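You operate a simulated robot arm through the tools that you are given. There is no shell and no other tool.

You run a simulated robot arm. Do the job below in one go: nothing can be reset, and whatever is moved stays where it is left.

TASK
Shut the air supply off and stand the water bottle in the grey tray.
Fine: shut the green tap, then the blue tap; flow knob to zero, pump switch off before the bottle is lifted. Leave the other taps. Set down upright: water bottle.

The check looks at the end state, three seconds after you hand in, the way a careful person would. Anything else that was tipped, shoved, dropped, spilled or broken makes it a failure.

THE ROBOT
A 7-joint arm with a fingered hand, fixed in place. Base frame: the origin is at the foot of the arm, x ahead of it, y to its left, z up; the work surface is at about z = 0.78. Lengths are in m, angles in rad, forces in N, time in s.
Its first joint turns from -2.897 to 2.897 rad. Payload 4.7 kg.
Tool frame: the origin (TCP) lies between the finger pads and is the grasp point; the fingertips stand 0.036 m ahead of it; z points along the fingers, y is the line along which they close. The gripper opens to 0.12 m. The gripper's body begins 0.042 m behind the TCP. The gripper is a hand of 5 fingers: y runs from the thumb to the fingers, the wrist lies at [-0.018, -0.122, -0.21] in the tool frame, and closing takes about 1.5 s.
Orientation is that of the tool frame in the base frame, as a unit quaternion [x, y, z, w]. With the fingers straight down and the wrist toward the robot, the tool's x, y and z point along [0, 1, 0], [1, 0, 0] and [0, 0, -1] of the base frame.

THE INTERFACE
- The arm moves only by the tool arm_command. Its argument "motion" is one flat list of numbers, 7 for each row, row after row: the turn, a rotation vector about the base's x, y, z in units of 120 degrees (1.0 is 120 degrees), then the shift along the base's x, y, z in units of 400 mm (1.0 is 400 mm), then the gripper command, from -1 (shut) to 1 (fully open), values between in proportion. In form: [wx, wy, wz, tx, ty, tz, jaw, wx, wy, wz, tx, ty, tz, jaw, ...]. A call has 1 to 20 rows; each row is the pose to reach, as a shift and turn from the pose commanded when the call began. A call with a number of a shift or a turn outside -1 to 1 is refused whole. Rows are played at 5 a second. More than 0.05 m and 0.15 rad between two rows, or a gripper value outside its range, and nothing of the call is played. Where a pose cannot be reached the arm comes as near as it can. A force on the tool above 40 N (or 10 N above the force at the start of the call, whichever is more), or a blocked arm, ends the call early, and 0.2 s more pass. The fingers move at their own pace (about 0.045 m/s each) and stop on an object; they squeeze with about 23 N. The grip force told is the motor's: it shows also when the fingers shut on nothing. Time passes only in rows, and 0.2 s behind the last, so rows that repeat a pose let the fingers close. It gives the time, the measured TCP pose, the force on the tool (base axes), the opening and the grip force at its end, in the units of the frame above (readings bear some noise), with the torque about the TCP (base axes, N m) and any sound that the robot's microphone picked up.
- Cameras (640 x 400 px; columns grow to the right, rows downward): "scene" is fixed at [0.0508, 0.4981, 1.3386]; the picture's right is [0.28, -0.96, 0.00], its down [-0.40, -0.12, -0.91] and it looks along [0.87, 0.26, -0.42] (base axes); focal length 214 px, centre (320, 200). "wrist" rides on the gripper at [0.073, -0.091, -0.143] in the tool frame; the picture's right is [-0.80, 0.28, -0.53], its down [-0.53, -0.73, 0.42] and it looks along [-0.27, 0.62, 0.74] (tool axes); focal length 234 px, centre (320, 200). There is no depth. A picture from a camera that has moved, and an enlarged one, comes with that camera's place and axes in the base frame and with its lens.
- grab_frame(camera): a new picture of that camera. It takes no simulated time.
- preshape(shape): the hand has 5 fingers and takes this shape, open, in about a second: jaw (thumb against the fingers, like two jaws); tri (thumb and two fingers); tip (a fingertip pinch); poke (one finger out to press); point (the index stretched); flat (the hand flat); cup (the hand cupped); fist (a fist). The gripper value then closes the fingers along that shape, each until it touches; the sizes above hold for jaw. It gives what a move gives, with no picture.
- inspect(camera, box): a new picture of the part [left, top, right, bottom] of that camera's present view, enlarged. It takes no simulated time.
- sign_off(): hands the job in; it is judged then, once.

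Places have to be worked out from the pictures, the camera data and where the tool is seen. Open the gripper and draw the arm clear of the work before you hand the job in, unless the task says otherwise.

The tools are called after "Emit:" by a JSON object that holds its "method" and its "body". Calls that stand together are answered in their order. arm_command: Moves the arm, as the interface text tells. Its arguments: {"type":"object","properties":{"motion":{"type":"array"}},"required":["motion"]} The other tools are called the same way: preshape (shape) gives the hand a shape; grab_frame (camera) takes a picture; inspect (camera, box) takes an enlarged picture of a part of a camera's view; sign_off () hands the job in.

At the start:

```text
t: 0.0
tool_pos: [0.4033, 0.4873, 1.2578]
tool_rot: [0.708, 0.707, 0.0, 0.0]
wrist_force: [-1.0, 0.0, -0.3]
ft_torque: [0.03, -0.01, -0.02]
finger_gap: 0.1197
grasp_force: 0.1
shape: jaw
```

scene: 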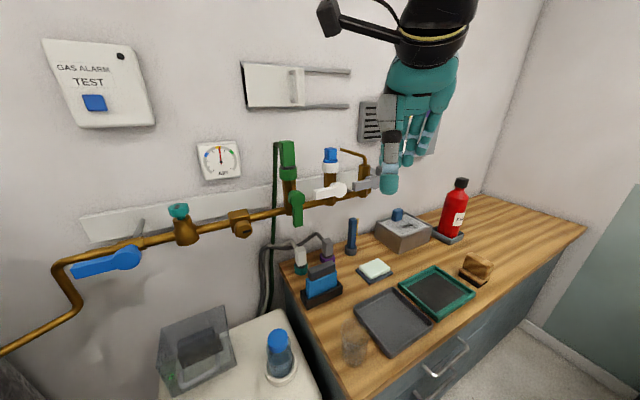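
wrist: 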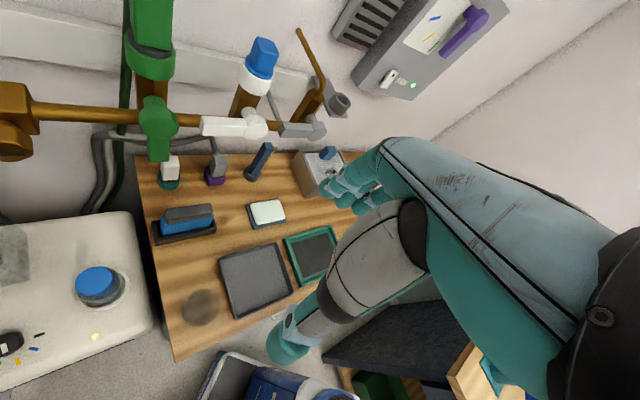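

I start by looking closely at the scene: the pipe with its taps, the bench and the things on the wall.

Emit:
{"method": "inspect", "body": {"camera": "scene", "box": [40, 180, 240, 305]}}

Emit:
{"method": "inspect", "body": {"camera": "scene", "box": [220, 120, 420, 245]}}

Emit:
{"method": "inspect", "body": {"camera": "scene", "box": [140, 275, 340, 400]}}

Emit:
{"method": "inspect", "body": {"camera": "scene", "box": [270, 200, 430, 300]}}

Emit:
{"method": "inspect", "body": {"camera": "wrist", "box": [100, 0, 420, 200]}}

Emit:
{"method": "inspect", "body": {"camera": "wrist", "box": [0, 200, 320, 400]}}

```text
3.20 times, centred on (140, 242) of scene
camera zoom: at [0.0508, 0.4981, 1.3386], right [0.28, -0.96, 0.0], down [-0.4, -0.12, -0.91], along [0.87, 0.26, -0.42], focal length 686 px, centre (896, 64)
```

zoom: 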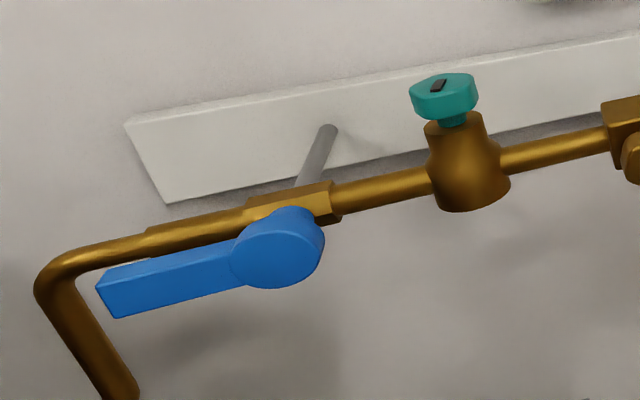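

```text
3.20 times, centred on (320, 182) of scene
camera zoom: at [0.0508, 0.4981, 1.3386], right [0.28, -0.96, 0.0], down [-0.4, -0.12, -0.91], along [0.87, 0.26, -0.42], focal length 686 px, centre (320, 256)
```

zoom: 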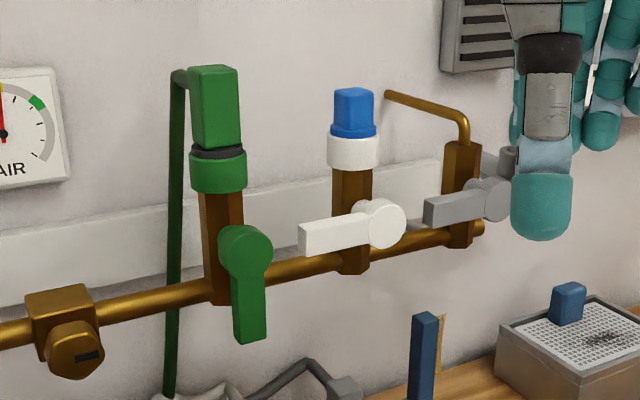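

```text
3.20 times, centred on (240, 338) of scene
camera zoom: at [0.0508, 0.4981, 1.3386], right [0.28, -0.96, 0.0], down [-0.4, -0.12, -0.91], along [0.87, 0.26, -0.42], focal length 686 px, centre (576, -240)
```

zoom: 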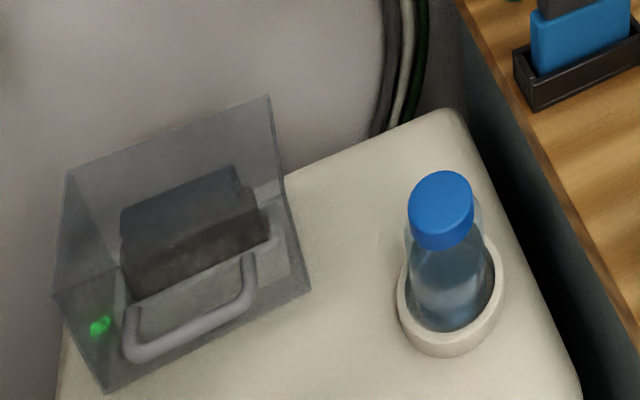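

```text
4.00 times, centred on (350, 250) of scene
camera zoom: at [0.0508, 0.4981, 1.3386], right [0.28, -0.96, 0.0], down [-0.4, -0.12, -0.91], along [0.87, 0.26, -0.42], focal length 858 px, centre (200, 0)
```

zoom: 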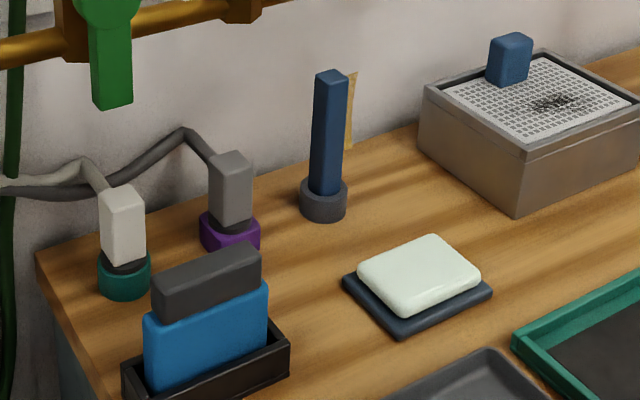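

```text
2.00 times, centred on (260, 100) of wrist
camera zoom: at [0.3127, 0.5596, 1.4025], right [0.28, -0.8, 0.53], down [-0.73, -0.53, -0.42], along [0.62, -0.27, -0.74], focal length 468 px, centre (440, 400)
```

zoom: 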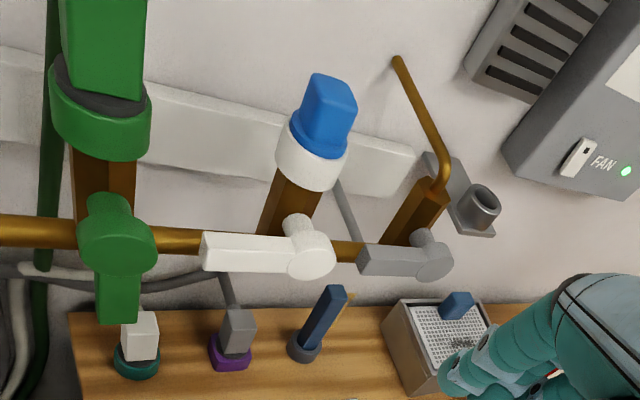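

```text
2.00 times, centred on (160, 300) of wrist
camera zoom: at [0.3127, 0.5596, 1.4025], right [0.28, -0.8, 0.53], down [-0.73, -0.53, -0.42], along [0.62, -0.27, -0.74], focal length 468 px, centre (640, 0)
```

zoom: 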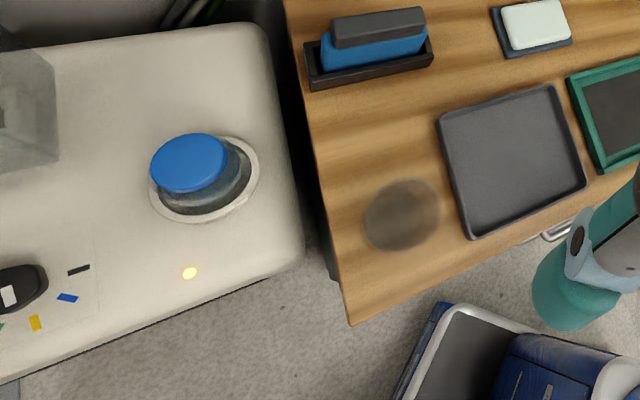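

The pipe wall runs diagonally, with the taps at about [0.525,0.705,1.11] (green) and [0.265,0.954,1.06] (blue). The flow knob and pump switch are not in clear view yet, so I turn the hand about vertical at its present place to see the left machine.

Emit:
{"method": "arm_command", "body": {"motion": [0, 0, 0.07, -0.02, -0.02, 0, 1, 0, 0, 0.14, -0.05, -0.05, 0.02, 1, 0, 0, 0.21, -0.08, -0.08, 0.04, 1, 0, 0, 0.28, -0.1, -0.1, 0.06, 1, 0, 0, 0.35, -0.12, -0.12, 0.08, 1, 0, 0, 0.4167, -0.12, -0.12, 0.08, 1]}}

Emit:
{"method": "grab_frame", "body": {"camera": "wrist"}}

Emit:
{"method": "grab_frame", "body": {"camera": "scene"}}

```text
t: 1.4
tool_pos: [0.3559, 0.4406, 1.2908]
tool_rot: [0.342, 0.94, 0.0, 0.0]
wrist_force: [-0.5, -0.3, -0.8]
ft_torque: [-0.02, 0.0, 0.01]
finger_gap: 0.1195
grasp_force: 0.1
shape: jaw
```

```text
taken
camera wrist: at [0.2415, 0.4156, 1.4345], right [0.8, -0.3, 0.53], down [-0.06, -0.9, -0.42], along [0.6, 0.31, -0.74], focal length 234 px, centre (320, 200)
```

wrist: 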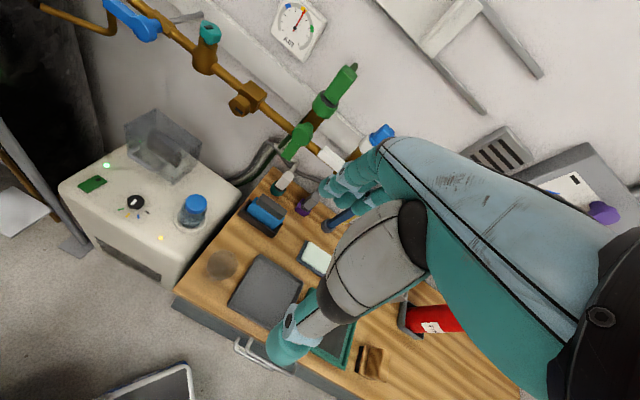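

```text
taken
```

scene: 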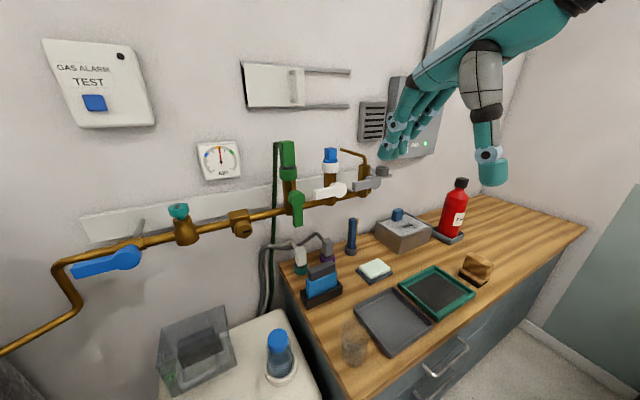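

The white machine at the left shows a black knob with coloured marks, a green light and a clear cover. I enlarge these parts.

Emit:
{"method": "inspect", "body": {"camera": "wrist", "box": [55, 130, 255, 255]}}

Emit:
{"method": "inspect", "body": {"camera": "wrist", "box": [75, 150, 155, 200]}}

Emit:
{"method": "inspect", "body": {"camera": "wrist", "box": [90, 170, 170, 220]}}

Emit:
{"method": "inspect", "body": {"camera": "scene", "box": [340, 60, 480, 160]}}

Emit:
{"method": "inspect", "body": {"camera": "wrist", "box": [60, 0, 260, 125]}}

```text
3.20 times, centred on (155, 192) of wrist
camera zoom: at [0.2415, 0.4156, 1.4345], right [0.8, -0.3, 0.53], down [-0.06, -0.9, -0.42], along [0.6, 0.31, -0.74], focal length 749 px, centre (848, 224)
```

zoom: 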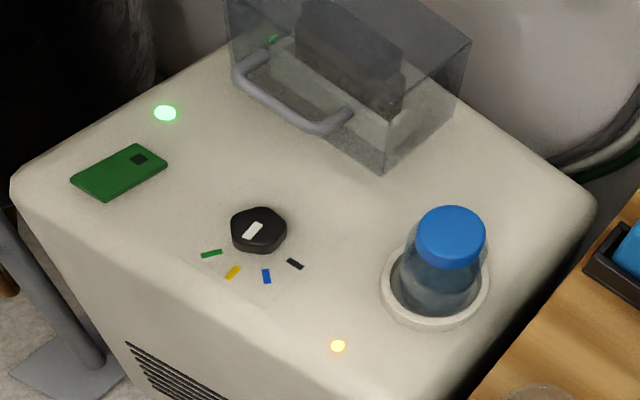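

```text
8.00 times, centred on (115, 175) of wrist
camera zoom: at [0.2415, 0.4156, 1.4345], right [0.8, -0.3, 0.53], down [-0.06, -0.9, -0.42], along [0.6, 0.31, -0.74], focal length 1873 px, centre (1960, 400)
```

zoom: 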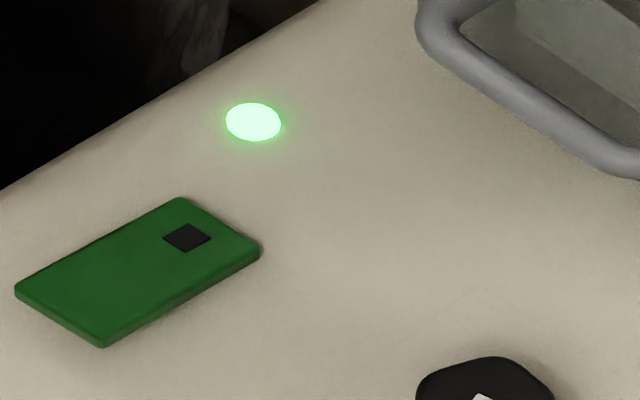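

```text
8.00 times, centred on (130, 195) of wrist
camera zoom: at [0.2415, 0.4156, 1.4345], right [0.8, -0.3, 0.53], down [-0.06, -0.9, -0.42], along [0.6, 0.31, -0.74], focal length 1873 px, centre (1840, 240)
```

zoom: 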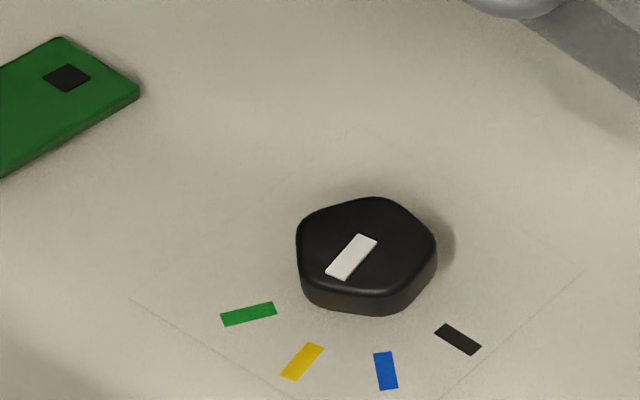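

```text
4.00 times, centred on (410, 110) of scene
camera zoom: at [0.0508, 0.4981, 1.3386], right [0.28, -0.96, 0.0], down [-0.4, -0.12, -0.91], along [0.87, 0.26, -0.42], focal length 858 px, centre (-40, 560)
```

zoom: 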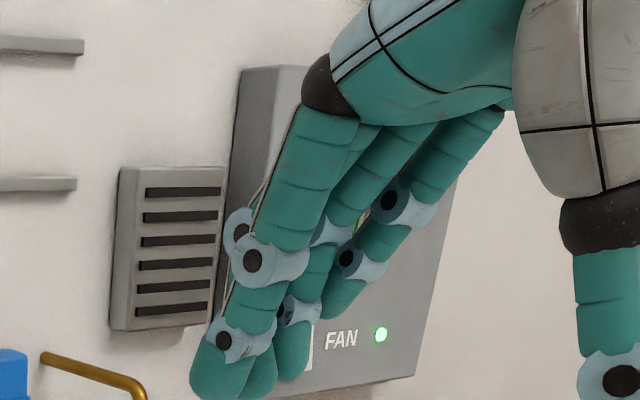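

```text
3.20 times, centred on (160, 62) of wrist
camera zoom: at [0.2415, 0.4156, 1.4345], right [0.8, -0.3, 0.53], down [-0.06, -0.9, -0.42], along [0.6, 0.31, -0.74], focal length 749 px, centre (832, 640)
```

zoom: 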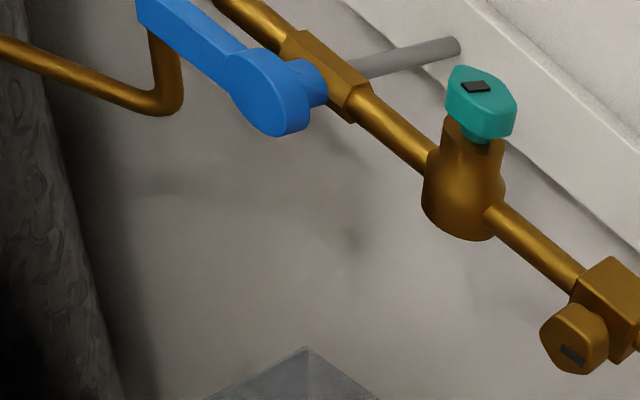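

The machine (top at z≈0.65) carries a black knob with four coloured marks, a clear hinged-looking cover over a dark block, two lights and the bottle in a ring. I bring the wrist camera closer to study these.

Emit:
{"method": "arm_command", "body": {"motion": [0, 0, 0, 0.011, 0.035, -0.1, 1, 0, 0, 0, 0.022, 0.07, -0.2, 1, 0, 0, 0, 0.034, 0.106, -0.3, 1, 0, 0, 0, 0.045, 0.14, -0.4, 1, 0, 0, 0, 0.056, 0.177, -0.5, 1, 0, 0, 0, 0.0675, 0.2125, -0.6, 1]}}

Emit:
{"method": "grab_frame", "body": {"camera": "wrist"}}

Emit:
{"method": "grab_frame", "body": {"camera": "scene"}}

```text
t: 2.8
tool_pos: [0.3826, 0.5236, 1.0502]
tool_rot: [0.341, 0.94, 0.001, 0.0]
wrist_force: [-0.7, 0.4, 0.5]
ft_torque: [0.0, 0.01, 0.02]
finger_gap: 0.1198
grasp_force: 0.1
shape: jaw
```

```text
taken
camera wrist: at [0.2685, 0.4998, 1.1953], right [0.8, -0.3, 0.53], down [-0.06, -0.9, -0.43], along [0.6, 0.31, -0.74], focal length 234 px, centre (320, 200)
```

wrist: 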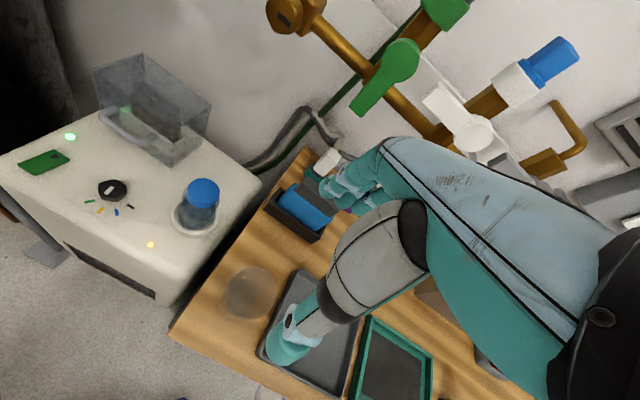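

```text
taken
```

scene: 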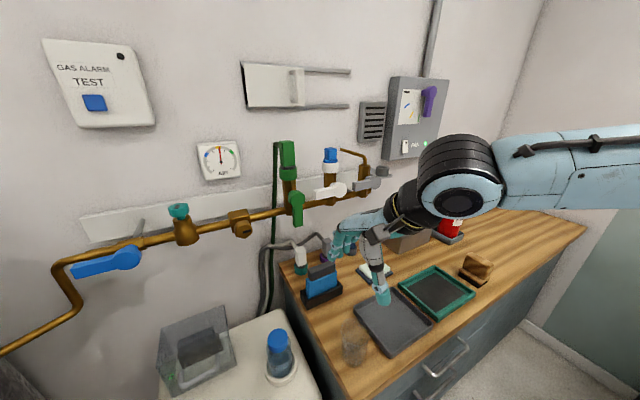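

Emit:
{"method": "inspect", "body": {"camera": "wrist", "box": [80, 40, 224, 130]}}

Emit:
{"method": "inspect", "body": {"camera": "wrist", "box": [70, 160, 166, 220]}}

Emit:
{"method": "inspect", "body": {"camera": "scene", "box": [150, 295, 246, 400]}}

Emit:
{"method": "inspect", "body": {"camera": "scene", "box": [370, 65, 466, 165]}}

Emit:
{"method": "inspect", "body": {"camera": "scene", "box": [190, 135, 250, 185]}}

Emit:
{"method": "inspect", "body": {"camera": "scene", "box": [30, 30, 170, 140]}}

```text
4.44 times, centred on (152, 85) of wrist
camera zoom: at [0.2685, 0.4998, 1.1953], right [0.8, -0.3, 0.53], down [-0.06, -0.9, -0.43], along [0.6, 0.31, -0.74], focal length 1041 px, centre (1067, 711)
```

zoom: 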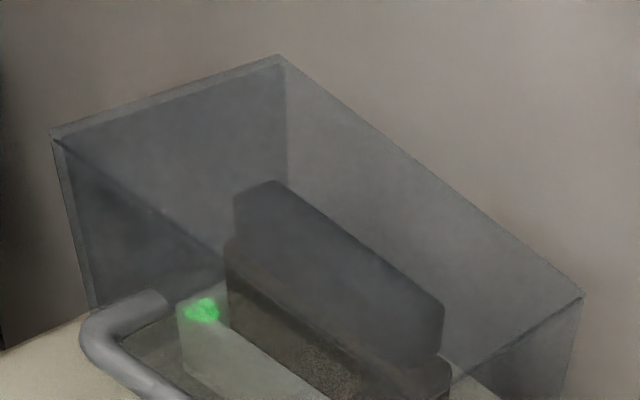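

```text
6.67 times, centred on (118, 190) of wrist
camera zoom: at [0.2685, 0.4998, 1.1953], right [0.8, -0.3, 0.53], down [-0.06, -0.9, -0.43], along [0.6, 0.31, -0.74], focal length 1561 px, centre (1667, 267)
```

zoom: 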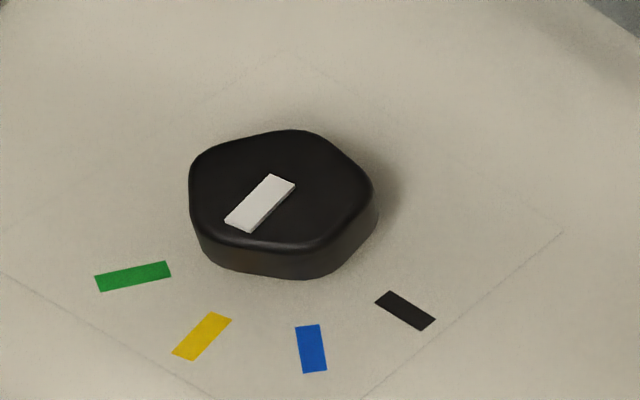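

```text
3.81 times, centred on (198, 348) of scene
camera zoom: at [0.0508, 0.4981, 1.3386], right [0.28, -0.96, 0.0], down [-0.4, -0.12, -0.91], along [0.87, 0.26, -0.42], focal length 817 px, centre (785, -362)
```

zoom: 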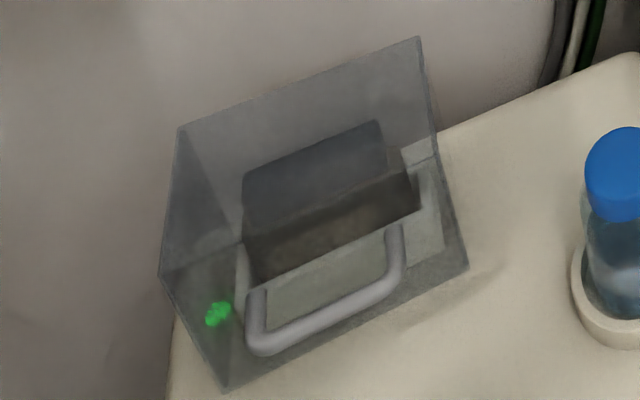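

```text
4.00 times, centred on (418, 115) of scene
camera zoom: at [0.0508, 0.4981, 1.3386], right [0.28, -0.96, 0.0], down [-0.4, -0.12, -0.91], along [0.87, 0.26, -0.42], focal length 858 px, centre (-72, 540)
```

zoom: 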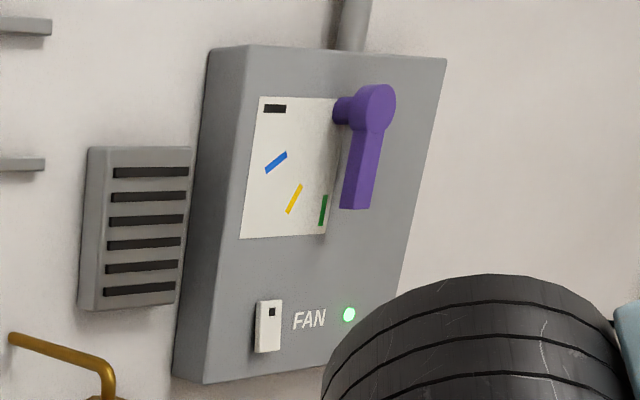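

```text
8.00 times, centred on (220, 160) of scene
camera zoom: at [0.0508, 0.4981, 1.3386], right [0.28, -0.96, 0.0], down [-0.4, -0.12, -0.91], along [0.87, 0.26, -0.42], focal length 1716 px, centre (1120, 520)
```

zoom: 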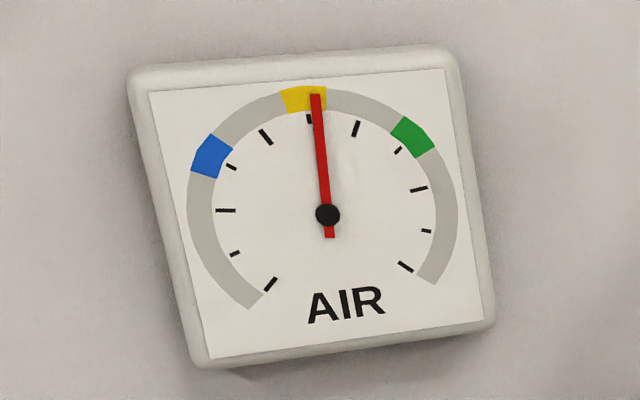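

```text
3.64 times, centred on (100, 85) of scene
camera zoom: at [0.0508, 0.4981, 1.3386], right [0.28, -0.96, 0.0], down [-0.4, -0.12, -0.91], along [0.87, 0.26, -0.42], focal length 780 px, centre (1120, 618)
```

zoom: 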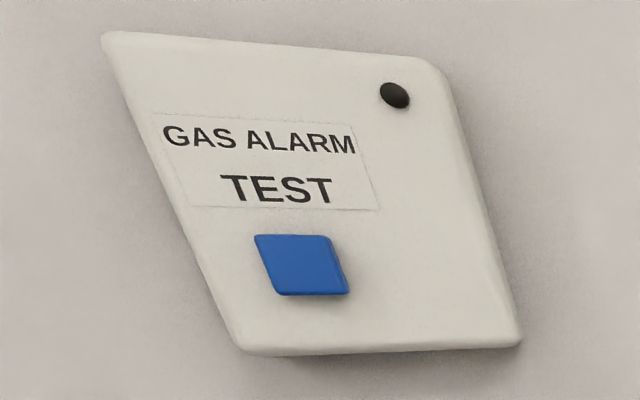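

The AIR gauge runs zero, blue, yellow, green, so on the knob scale black should be zero, and its pointer now stands at yellow. I need to tell which of the two items (green rocker with dark dot or the dark block under the clear cover) is the pump switch, so I slide left for a better look.

Emit:
{"method": "arm_command", "body": {"motion": [0, 0, 0, -0.083, 0.084, 0, 1, 0, 0, 0, -0.166, 0.168, 0, 1, 0, 0, 0, -0.25, 0.253, 0, 1, 0, 0, 0, -0.3325, 0.3375, 0, 1]}}

Emit:
{"method": "grab_frame", "body": {"camera": "wrist"}}

Emit:
{"method": "grab_frame", "body": {"camera": "scene"}}

```text
t: 3.8
tool_pos: [0.2516, 0.6599, 1.0513]
tool_rot: [0.341, 0.94, 0.0, 0.0]
wrist_force: [-0.1, -0.4, 0.8]
ft_torque: [0.02, 0.05, -0.02]
finger_gap: 0.1195
grasp_force: 0.0
shape: jaw
```

```text
taken
camera wrist: at [0.1364, 0.6365, 1.1957], right [0.8, -0.3, 0.52], down [-0.06, -0.9, -0.43], along [0.6, 0.3, -0.74], focal length 234 px, centre (320, 200)
```

wrist: 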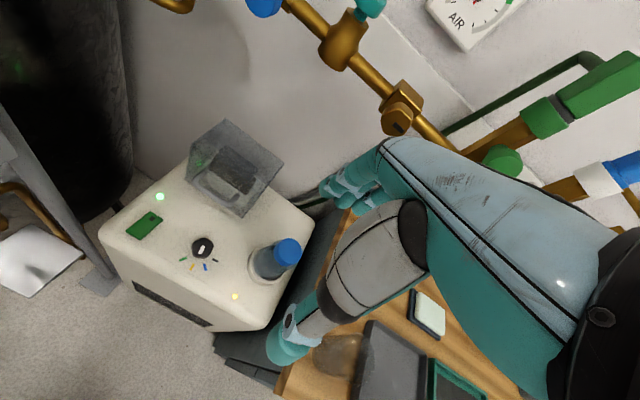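

```text
taken
```

scene: 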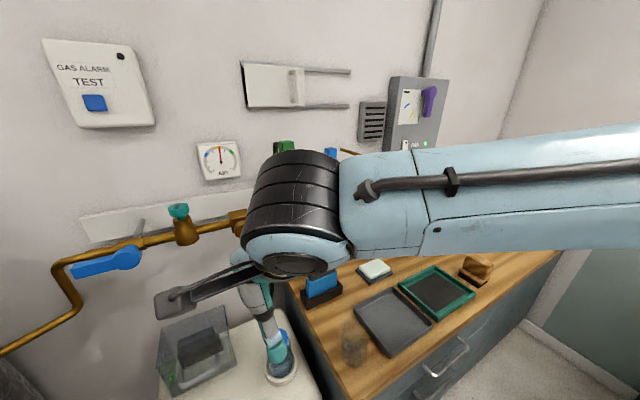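

Emit:
{"method": "inspect", "body": {"camera": "wrist", "box": [175, 115, 295, 190]}}

Emit:
{"method": "inspect", "body": {"camera": "wrist", "box": [95, 160, 335, 310]}}

Emit:
{"method": "inspect", "body": {"camera": "wrist", "box": [115, 185, 195, 235]}}

Emit:
{"method": "inspect", "body": {"camera": "wrist", "box": [170, 230, 250, 280]}}

```text
5.33 times, centred on (235, 152) of wrist
camera zoom: at [0.1364, 0.6365, 1.1957], right [0.8, -0.3, 0.52], down [-0.06, -0.9, -0.43], along [0.6, 0.3, -0.74], focal length 1249 px, centre (773, 453)
```

zoom: 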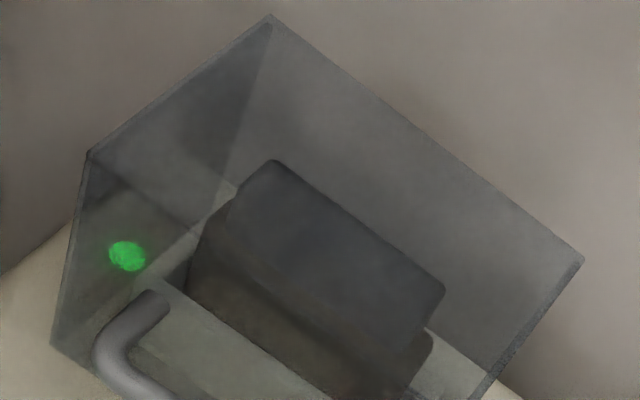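

```text
2.67 times, centred on (215, 235) of wrist
camera zoom: at [0.1364, 0.6365, 1.1957], right [0.8, -0.3, 0.52], down [-0.06, -0.9, -0.43], along [0.6, 0.3, -0.74], focal length 624 px, centre (600, 107)
```

zoom: 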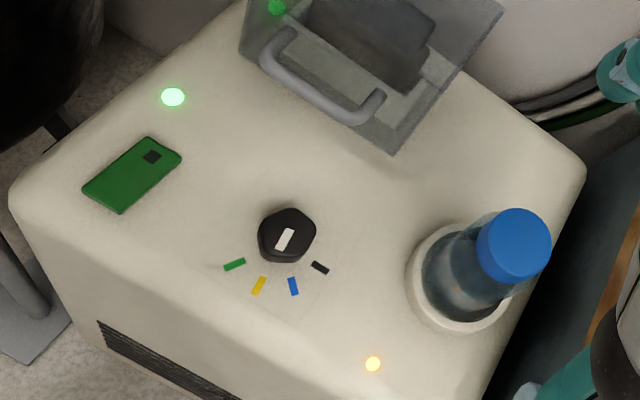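

```text
8.00 times, centred on (155, 210) of wrist
camera zoom: at [0.1364, 0.6365, 1.1957], right [0.8, -0.3, 0.52], down [-0.06, -0.9, -0.43], along [0.6, 0.3, -0.74], focal length 1873 px, centre (1640, 120)
```

zoom: 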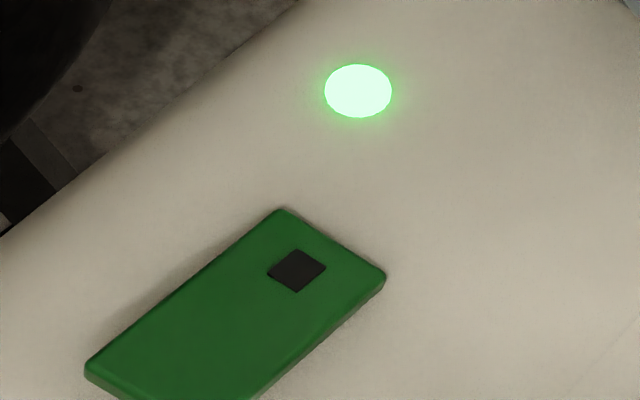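

```text
8.00 times, centred on (210, 255) of wrist
camera zoom: at [0.1364, 0.6365, 1.1957], right [0.8, -0.3, 0.52], down [-0.06, -0.9, -0.43], along [0.6, 0.3, -0.74], focal length 1873 px, centre (1200, -240)
```

zoom: 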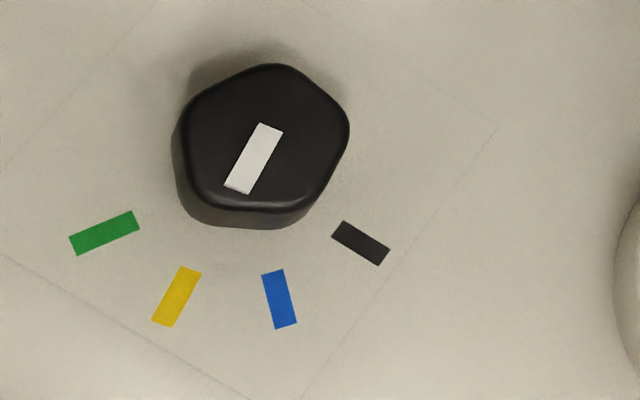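

The machine's top has the scaled knob (pointer on yellow), a green rocker with its own lamp, and a covered dark block with another lamp. I'll decide on the switch after a better view; for the taps I now go to a pose pitched 45° toward the wall in front of the green tap, still well clear of it.

Emit:
{"method": "arm_command", "body": {"motion": [0.044, -0.044, 0, 0.064, -0.031, 0.063, 1, 0.088, -0.088, 0, 0.128, -0.063, 0.125, 1, 0.1325, -0.1325, 0, 0.192, -0.094, 0.188, 1, 0.177, -0.177, 0, 0.257, -0.125, 0.25, 1, 0.221, -0.221, 0, 0.321, -0.156, 0.313, 1, 0.265, -0.265, 0, 0.385, -0.1875, 0.375, 1]}}

Emit:
{"method": "grab_frame", "body": {"camera": "wrist"}}

Emit:
{"method": "grab_frame", "body": {"camera": "scene"}}

```text
t: 5.2
tool_pos: [0.4041, 0.5849, 1.1981]
tool_rot: [0.314, 0.869, 0.347, 0.162]
wrist_force: [0.5, -0.1, -0.8]
ft_torque: [-0.01, 0.0, 0.0]
finger_gap: 0.1197
grasp_force: 0.1
shape: jaw
```

```text
taken
camera wrist: at [0.2376, 0.5094, 1.2329], right [0.46, -0.64, 0.62], down [0.29, -0.55, -0.78], along [0.84, 0.54, -0.07], focal length 234 px, centre (320, 200)
```

wrist: 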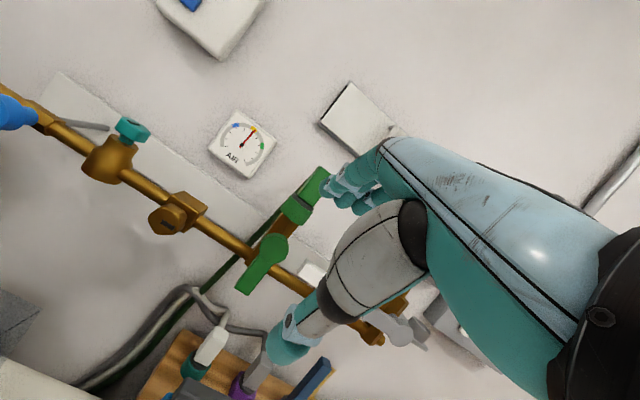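

```text
taken
```

scene: 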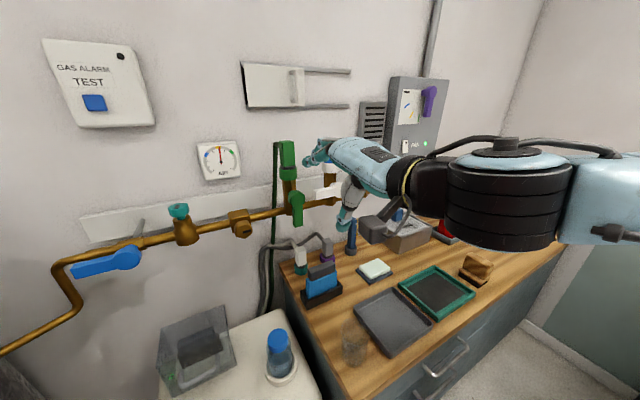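

The pose works and gives a frontal view of the taps. I shape the hand to "poke" here in free space and look where the pressing fingertip sits relative to the TCP.

Emit:
{"method": "preshape", "body": {"shape": "poke"}}

Emit:
{"method": "grab_frame", "body": {"camera": "wrist"}}

Emit:
{"method": "inspect", "body": {"camera": "scene", "box": [250, 100, 450, 225]}}

```text
t: 6.1
tool_pos: [0.4033, 0.5848, 1.1995]
tool_rot: [0.317, 0.868, 0.346, 0.162]
wrist_force: [-0.6, -0.6, -0.5]
ft_torque: [-0.03, -0.01, 0.01]
finger_gap: 0.0
grasp_force: 0.0
shape: poke
```

```text
taken
camera wrist: at [0.2376, 0.5092, 1.2337], right [0.46, -0.64, 0.62], down [0.29, -0.55, -0.78], along [0.84, 0.54, -0.07], focal length 234 px, centre (320, 200)
```

wrist: 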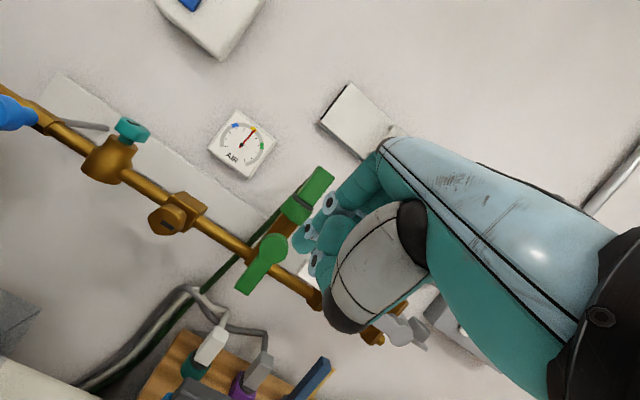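

```text
3.20 times, centred on (350, 162) of scene
camera zoom: at [0.0508, 0.4981, 1.3386], right [0.28, -0.96, 0.0], down [-0.4, -0.12, -0.91], along [0.87, 0.26, -0.42], focal length 686 px, centre (224, 320)
```

zoom: 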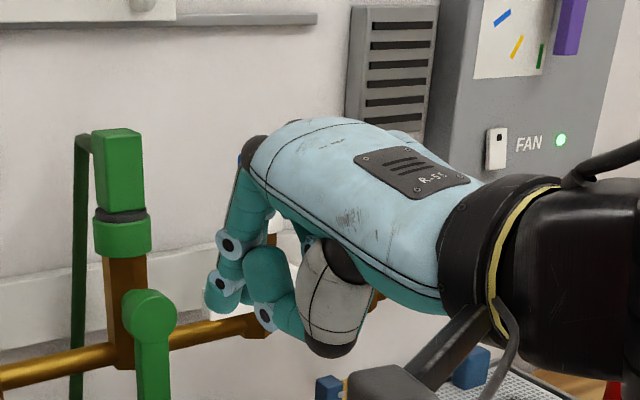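

I enlarge the wrist view to see which finger is out in this shape.

Emit:
{"method": "inspect", "body": {"camera": "wrist", "box": [230, 130, 430, 255]}}

Emit:
{"method": "inspect", "body": {"camera": "scene", "box": [290, 140, 370, 220]}}

```text
3.20 times, centred on (330, 192) of wrist
camera zoom: at [0.2376, 0.5092, 1.2337], right [0.46, -0.64, 0.62], down [0.29, -0.55, -0.78], along [0.84, 0.54, -0.07], focal length 749 px, centre (288, 224)
```

zoom: 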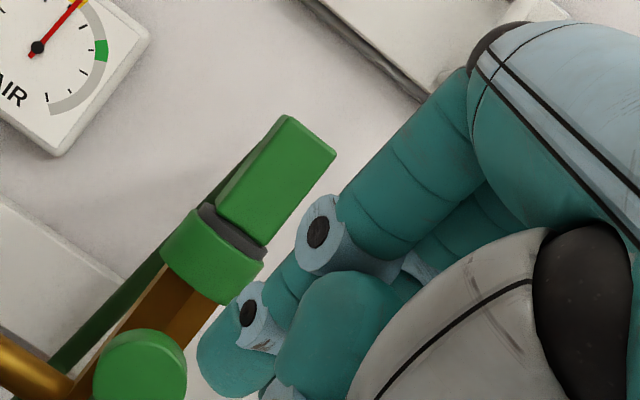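

```text
5.00 times, centred on (330, 180) of scene
camera zoom: at [0.0508, 0.4981, 1.3386], right [0.28, -0.96, 0.0], down [-0.4, -0.12, -0.91], along [0.87, 0.26, -0.42], focal length 1072 px, centre (270, 300)
```

zoom: 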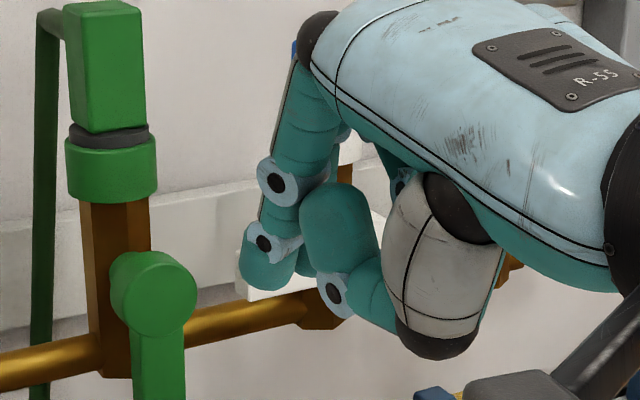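

The poke shape looks short and bunched; I check the "point" shape to compare.

Emit:
{"method": "preshape", "body": {"shape": "point"}}

Emit:
{"method": "inspect", "body": {"camera": "wrist", "box": [230, 100, 430, 225]}}

Emit:
{"method": "inspect", "body": {"camera": "scene", "box": [260, 120, 400, 220]}}

```text
t: 7.0
tool_pos: [0.404, 0.5851, 1.1996]
tool_rot: [0.317, 0.868, 0.345, 0.163]
wrist_force: [-0.7, -0.3, 1.0]
ft_torque: [-0.01, 0.01, 0.01]
finger_gap: 0.0001
grasp_force: 0.0
shape: point
```

```text
3.20 times, centred on (330, 162) of wrist
camera zoom: at [0.2375, 0.5093, 1.2337], right [0.46, -0.64, 0.62], down [0.29, -0.55, -0.78], along [0.84, 0.54, -0.07], focal length 749 px, centre (288, 320)
```

zoom: 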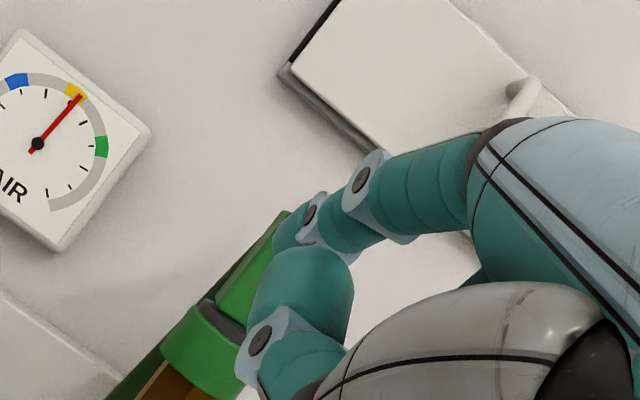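

```text
4.00 times, centred on (330, 170) of scene
camera zoom: at [0.0508, 0.4981, 1.3386], right [0.28, -0.96, 0.0], down [-0.4, -0.12, -0.91], along [0.87, 0.26, -0.42], focal length 858 px, centre (280, 320)
```

zoom: 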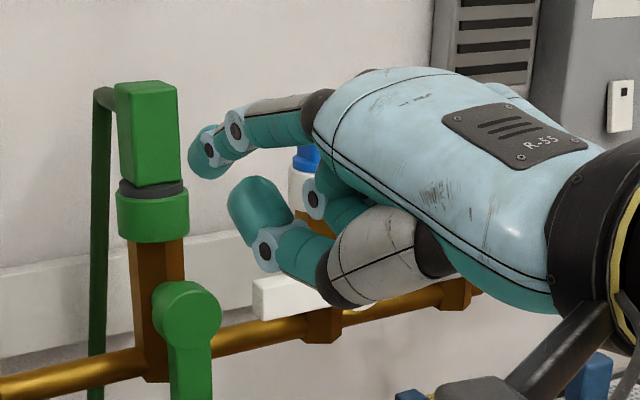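

The "point" shape sticks the index out about 6 cm ahead of the thumb and the other fingers, good for pushing levers sideways. I measure the green handle precisely in both views.

Emit:
{"method": "inspect", "body": {"camera": "wrist", "box": [210, 200, 338, 280]}}

Emit:
{"method": "inspect", "body": {"camera": "scene", "box": [260, 170, 340, 240]}}

Emit:
{"method": "inspect", "body": {"camera": "wrist", "box": [60, 60, 300, 210]}}

```text
5.00 times, centred on (274, 240) of wrist
camera zoom: at [0.2375, 0.5093, 1.2337], right [0.46, -0.64, 0.62], down [0.29, -0.55, -0.78], along [0.84, 0.54, -0.07], focal length 1171 px, centre (550, 0)
```

zoom: 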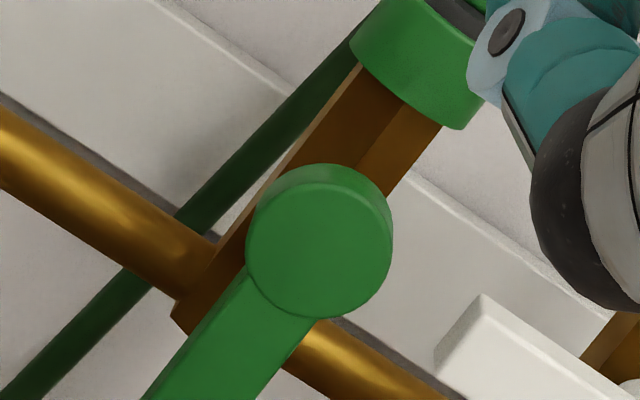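

```text
5.71 times, centred on (300, 205) of scene
camera zoom: at [0.0508, 0.4981, 1.3386], right [0.28, -0.96, 0.0], down [-0.4, -0.12, -0.91], along [0.87, 0.26, -0.42], focal length 1226 px, centre (434, 171)
```

zoom: 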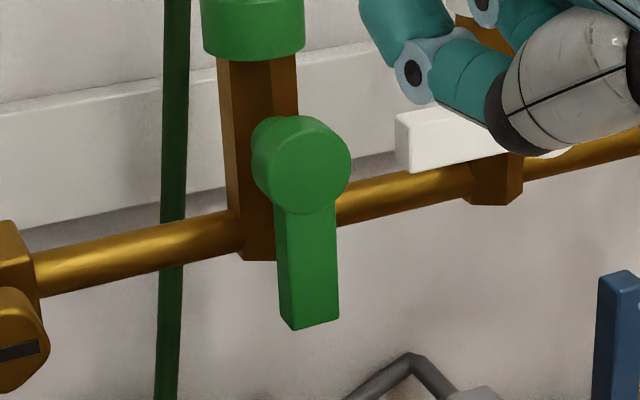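

```text
2.67 times, centred on (180, 135) of wrist
camera zoom: at [0.2375, 0.5093, 1.2337], right [0.46, -0.64, 0.62], down [0.29, -0.55, -0.78], along [0.84, 0.54, -0.07], focal length 624 px, centre (693, 373)
```

zoom: 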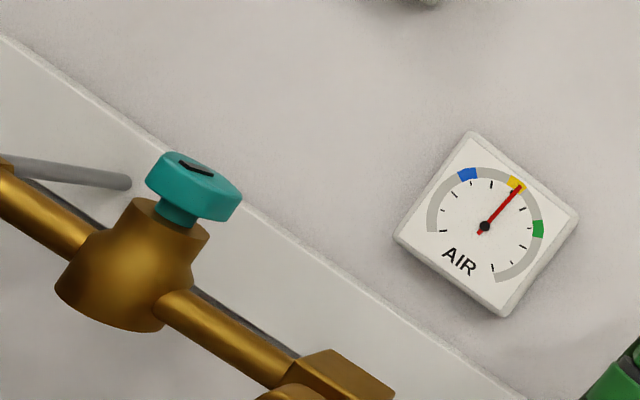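

The green pivot is at about [0.519,0.701,1.110] with the handle hanging down about 0.085 m to z≈1.025. I bring the index fingertip to the right of the handle's lower part, still about 6 cm in front of it, and check.

Emit:
{"method": "arm_command", "body": {"motion": [0, 0, 0, 0.042, -0.01, -0.092, 1, 0, 0, 0, 0.084, -0.019, -0.184, 1, 0, 0, 0, 0.127, -0.029, -0.277, 1, 0, 0, 0, 0.169, -0.038, -0.369, 1, 0, 0, 0, 0.211, -0.048, -0.461, 1]}}

Emit:
{"method": "grab_frame", "body": {"camera": "scene"}}

Emit:
{"method": "inspect", "body": {"camera": "scene", "box": [250, 150, 378, 230]}}

Emit:
{"method": "grab_frame", "body": {"camera": "wrist"}}

```text
t: 8.2
tool_pos: [0.4902, 0.5652, 1.0168]
tool_rot: [0.316, 0.868, 0.347, 0.161]
wrist_force: [0.4, 0.1, 0.5]
ft_torque: [-0.02, -0.02, 0.03]
finger_gap: 0.0002
grasp_force: 0.0
shape: point
```

```text
taken
```

scene: 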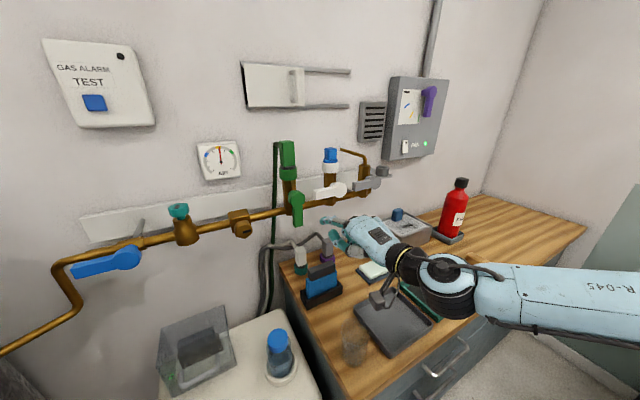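

```text
5.00 times, centred on (314, 190) of scene
camera zoom: at [0.0508, 0.4981, 1.3386], right [0.28, -0.96, 0.0], down [-0.4, -0.12, -0.91], along [0.87, 0.26, -0.42], focal length 1072 px, centre (350, 250)
```

zoom: 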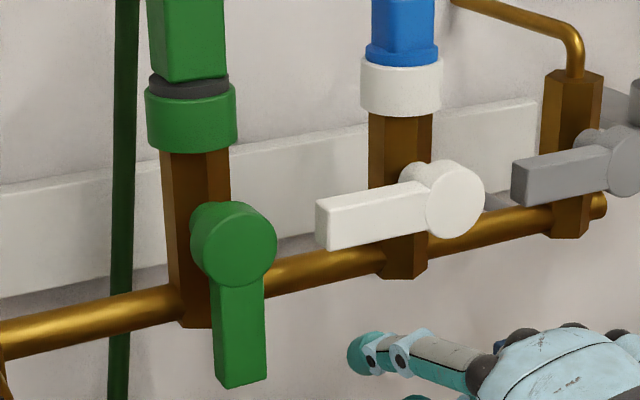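

```text
taken
camera wrist: at [0.3238, 0.4896, 1.0496], right [0.46, -0.64, 0.62], down [0.29, -0.55, -0.78], along [0.84, 0.54, -0.07], focal length 234 px, centre (320, 200)
```

wrist: 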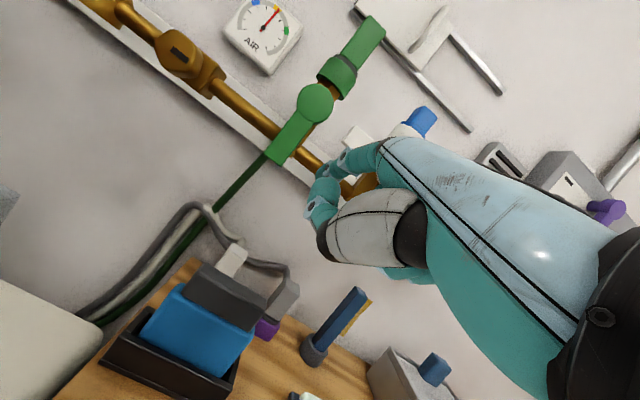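

The fingertip is seen at about [0.510,0.626,1.062], right of the handle with about 2 cm sideways gap and below the white handle. I advance it toward the wall so it overlaps the handle's thickness.

Emit:
{"method": "arm_command", "body": {"motion": [0, 0, 0, 0.03, 0.03, -0.0475, 1, 0, 0, 0, 0.077, 0.077, -0.0475, 1, 0, 0, 0, 0.124, 0.124, -0.0475, 1]}}

Emit:
{"method": "inspect", "body": {"camera": "scene", "box": [250, 150, 378, 230]}}

Emit:
{"method": "inspect", "body": {"camera": "wrist", "box": [220, 60, 420, 185]}}

```text
t: 9.0
tool_pos: [0.5389, 0.6136, 0.9974]
tool_rot: [0.316, 0.868, 0.347, 0.162]
wrist_force: [-0.4, 0.4, 0.3]
ft_torque: [0.0, 0.01, 0.02]
finger_gap: 0.0002
grasp_force: 0.0
shape: point
```

```text
5.00 times, centred on (314, 190) of scene
camera zoom: at [0.0508, 0.4981, 1.3386], right [0.28, -0.96, 0.0], down [-0.4, -0.12, -0.91], along [0.87, 0.26, -0.42], focal length 1072 px, centre (350, 250)
```

zoom: 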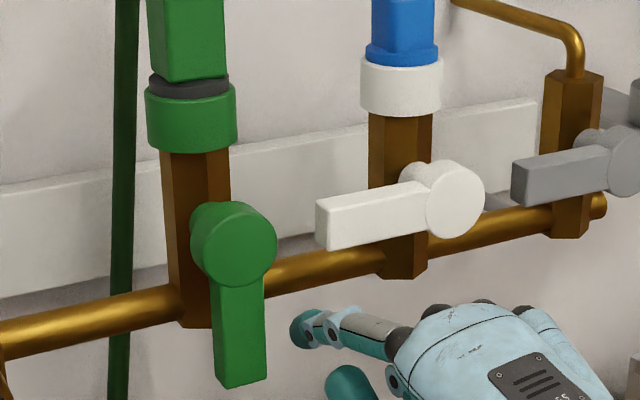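

```text
3.20 times, centred on (320, 122) of wrist
camera zoom: at [0.373, 0.5394, 1.0303], right [0.46, -0.64, 0.62], down [0.29, -0.55, -0.78], along [0.84, 0.54, -0.07], focal length 749 px, centre (320, 448)
```

zoom: 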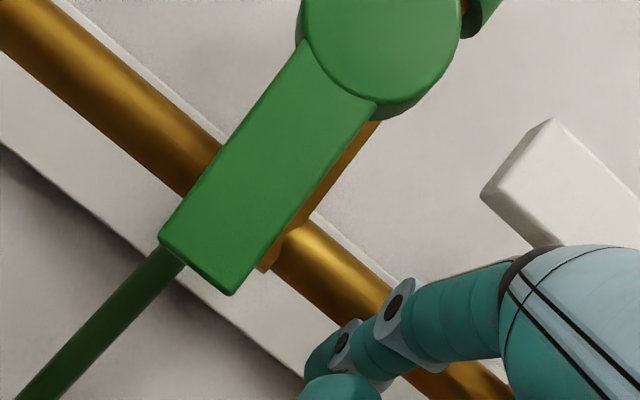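

The fingertip is beside the handle's middle at the right depth (about [0.558,0.676,1.041]). I now push the handle leftward along an arc, first to about 45°.

Emit:
{"method": "arm_command", "body": {"motion": [0, 0, 0, -0.021, 0.021, 0, 1, 0, 0, 0, -0.0422, 0.0422, 0, 1, 0, 0, 0, -0.0585, 0.0585, -0.006, 1, 0, 0, 0, -0.0748, 0.0748, -0.01, 1, 0, 0, 0, -0.0915, 0.0915, -0.009, 1, 0, 0, 0, -0.1078, 0.1078, -0.007, 1, 0, 0, 0, -0.1238, 0.1238, -0.001, 1, 0, 0, 0, -0.1391, 0.1391, 0.008, 1]}}

Emit:
{"method": "inspect", "body": {"camera": "scene", "box": [230, 150, 358, 230]}}

Emit:
{"method": "grab_frame", "body": {"camera": "wrist"}}

```text
t: 10.8
tool_pos: [0.4809, 0.6699, 1.0005]
tool_rot: [0.316, 0.868, 0.347, 0.161]
wrist_force: [-0.3, -1.2, -0.5]
ft_torque: [0.01, -0.01, 0.0]
finger_gap: 0.1142
grasp_force: 0.1
shape: point
```

```text
5.00 times, centred on (294, 190) of scene
camera zoom: at [0.0508, 0.4981, 1.3386], right [0.28, -0.96, 0.0], down [-0.4, -0.12, -0.91], along [0.87, 0.26, -0.42], focal length 1072 px, centre (450, 250)
```

zoom: 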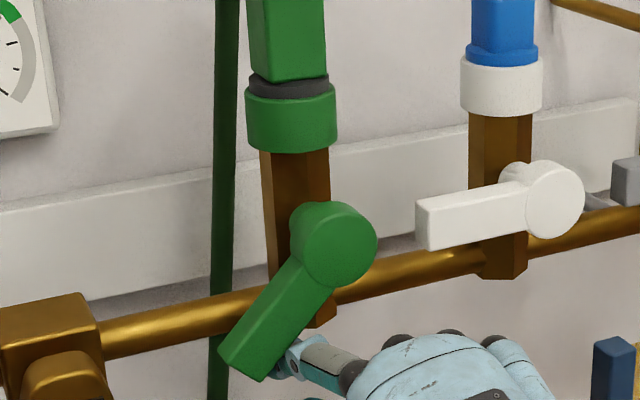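

```text
taken
camera wrist: at [0.3163, 0.595, 1.0338], right [0.46, -0.64, 0.62], down [0.29, -0.55, -0.78], along [0.84, 0.54, -0.07], focal length 234 px, centre (320, 200)
```

wrist: 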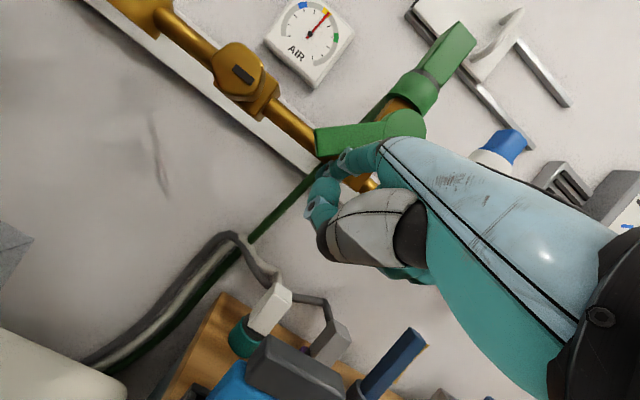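

The handle follows easily and stands at about 45°. I continue the arc to horizontal left.

Emit:
{"method": "arm_command", "body": {"motion": [0, 0, 0, -0.0145, 0.0145, 0.012, 1, 0, 0, 0, -0.0276, 0.0276, 0.026, 1, 0, 0, 0, -0.0392, 0.0392, 0.043, 1, 0, 0, 0, -0.0493, 0.0493, 0.0615, 1, 0, 0, 0, -0.0576, 0.0576, 0.082, 1, 0, 0, 0, -0.064, 0.064, 0.1035, 1]}}

Emit:
{"method": "inspect", "body": {"camera": "scene", "box": [220, 140, 348, 220]}}

Emit:
{"method": "grab_frame", "body": {"camera": "wrist"}}

```text
t: 12.2
tool_pos: [0.4571, 0.6954, 1.039]
tool_rot: [0.316, 0.868, 0.345, 0.162]
wrist_force: [-0.3, -3.1, -10.2]
ft_torque: [-0.14, 0.05, -0.05]
finger_gap: 0.1145
grasp_force: 0.0
shape: point
```

```text
5.00 times, centred on (284, 180) of scene
camera zoom: at [0.0508, 0.4981, 1.3386], right [0.28, -0.96, 0.0], down [-0.4, -0.12, -0.91], along [0.87, 0.26, -0.42], focal length 1072 px, centre (500, 300)
```

zoom: 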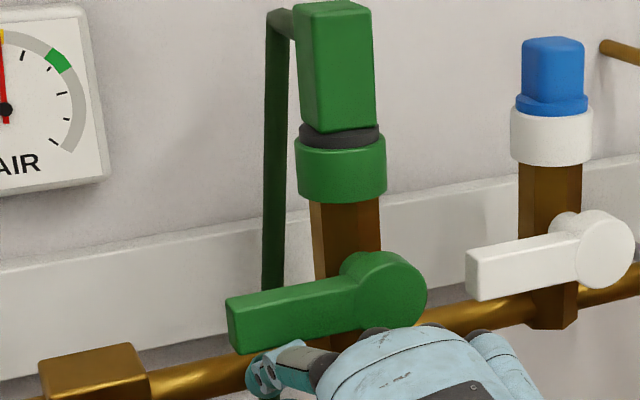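

```text
taken
camera wrist: at [0.2911, 0.6206, 1.0731], right [0.46, -0.64, 0.62], down [0.29, -0.55, -0.78], along [0.84, 0.54, -0.07], focal length 234 px, centre (320, 200)
```

wrist: 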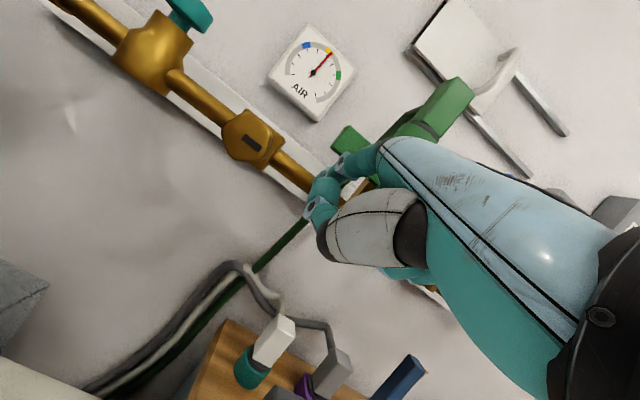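

The green handle is now horizontal like the white and grey ones, with about 10 N of reaction showing it rests at its stop. I back the finger off downward and away, then go left to look at the blue tap.

Emit:
{"method": "arm_command", "body": {"motion": [0, 0, 0, 0, 0, -0.0375, 1, 0, 0, 0, -0.0885, -0.0885, -0.0375, 1, 0, 0, 0, -0.177, -0.177, -0.0375, 1, 0, 0, 0, -0.2546, -0.1121, -0.0225, 1, 0, 0, 0, -0.3322, -0.0472, -0.0075, 1, 0, 0, 0, -0.4098, 0.0177, 0.0075, 1, 0, 0, 0, -0.4874, 0.0826, 0.0225, 1, 0, 0, 0, -0.565, 0.1475, 0.0375, 1, 0, 0, 0, -0.6425, 0.2125, 0.0525, 1]}}

Emit:
{"method": "grab_frame", "body": {"camera": "wrist"}}

Emit:
{"method": "grab_frame", "body": {"camera": "scene"}}

```text
t: 14.2
tool_pos: [0.1996, 0.7814, 1.0624]
tool_rot: [0.316, 0.868, 0.347, 0.162]
wrist_force: [0.5, -0.1, 0.3]
ft_torque: [-0.03, 0.05, 0.02]
finger_gap: 0.1143
grasp_force: 0.1
shape: point
```

```text
taken
camera wrist: at [0.0342, 0.7068, 1.0962], right [0.46, -0.64, 0.62], down [0.29, -0.55, -0.78], along [0.84, 0.54, -0.07], focal length 234 px, centre (320, 200)
```

wrist: 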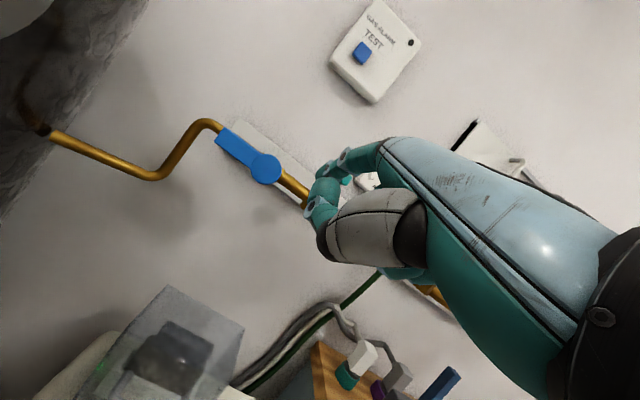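

```text
taken
```

scene: 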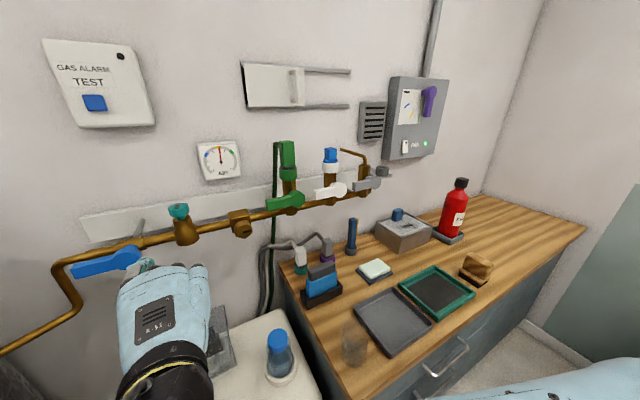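

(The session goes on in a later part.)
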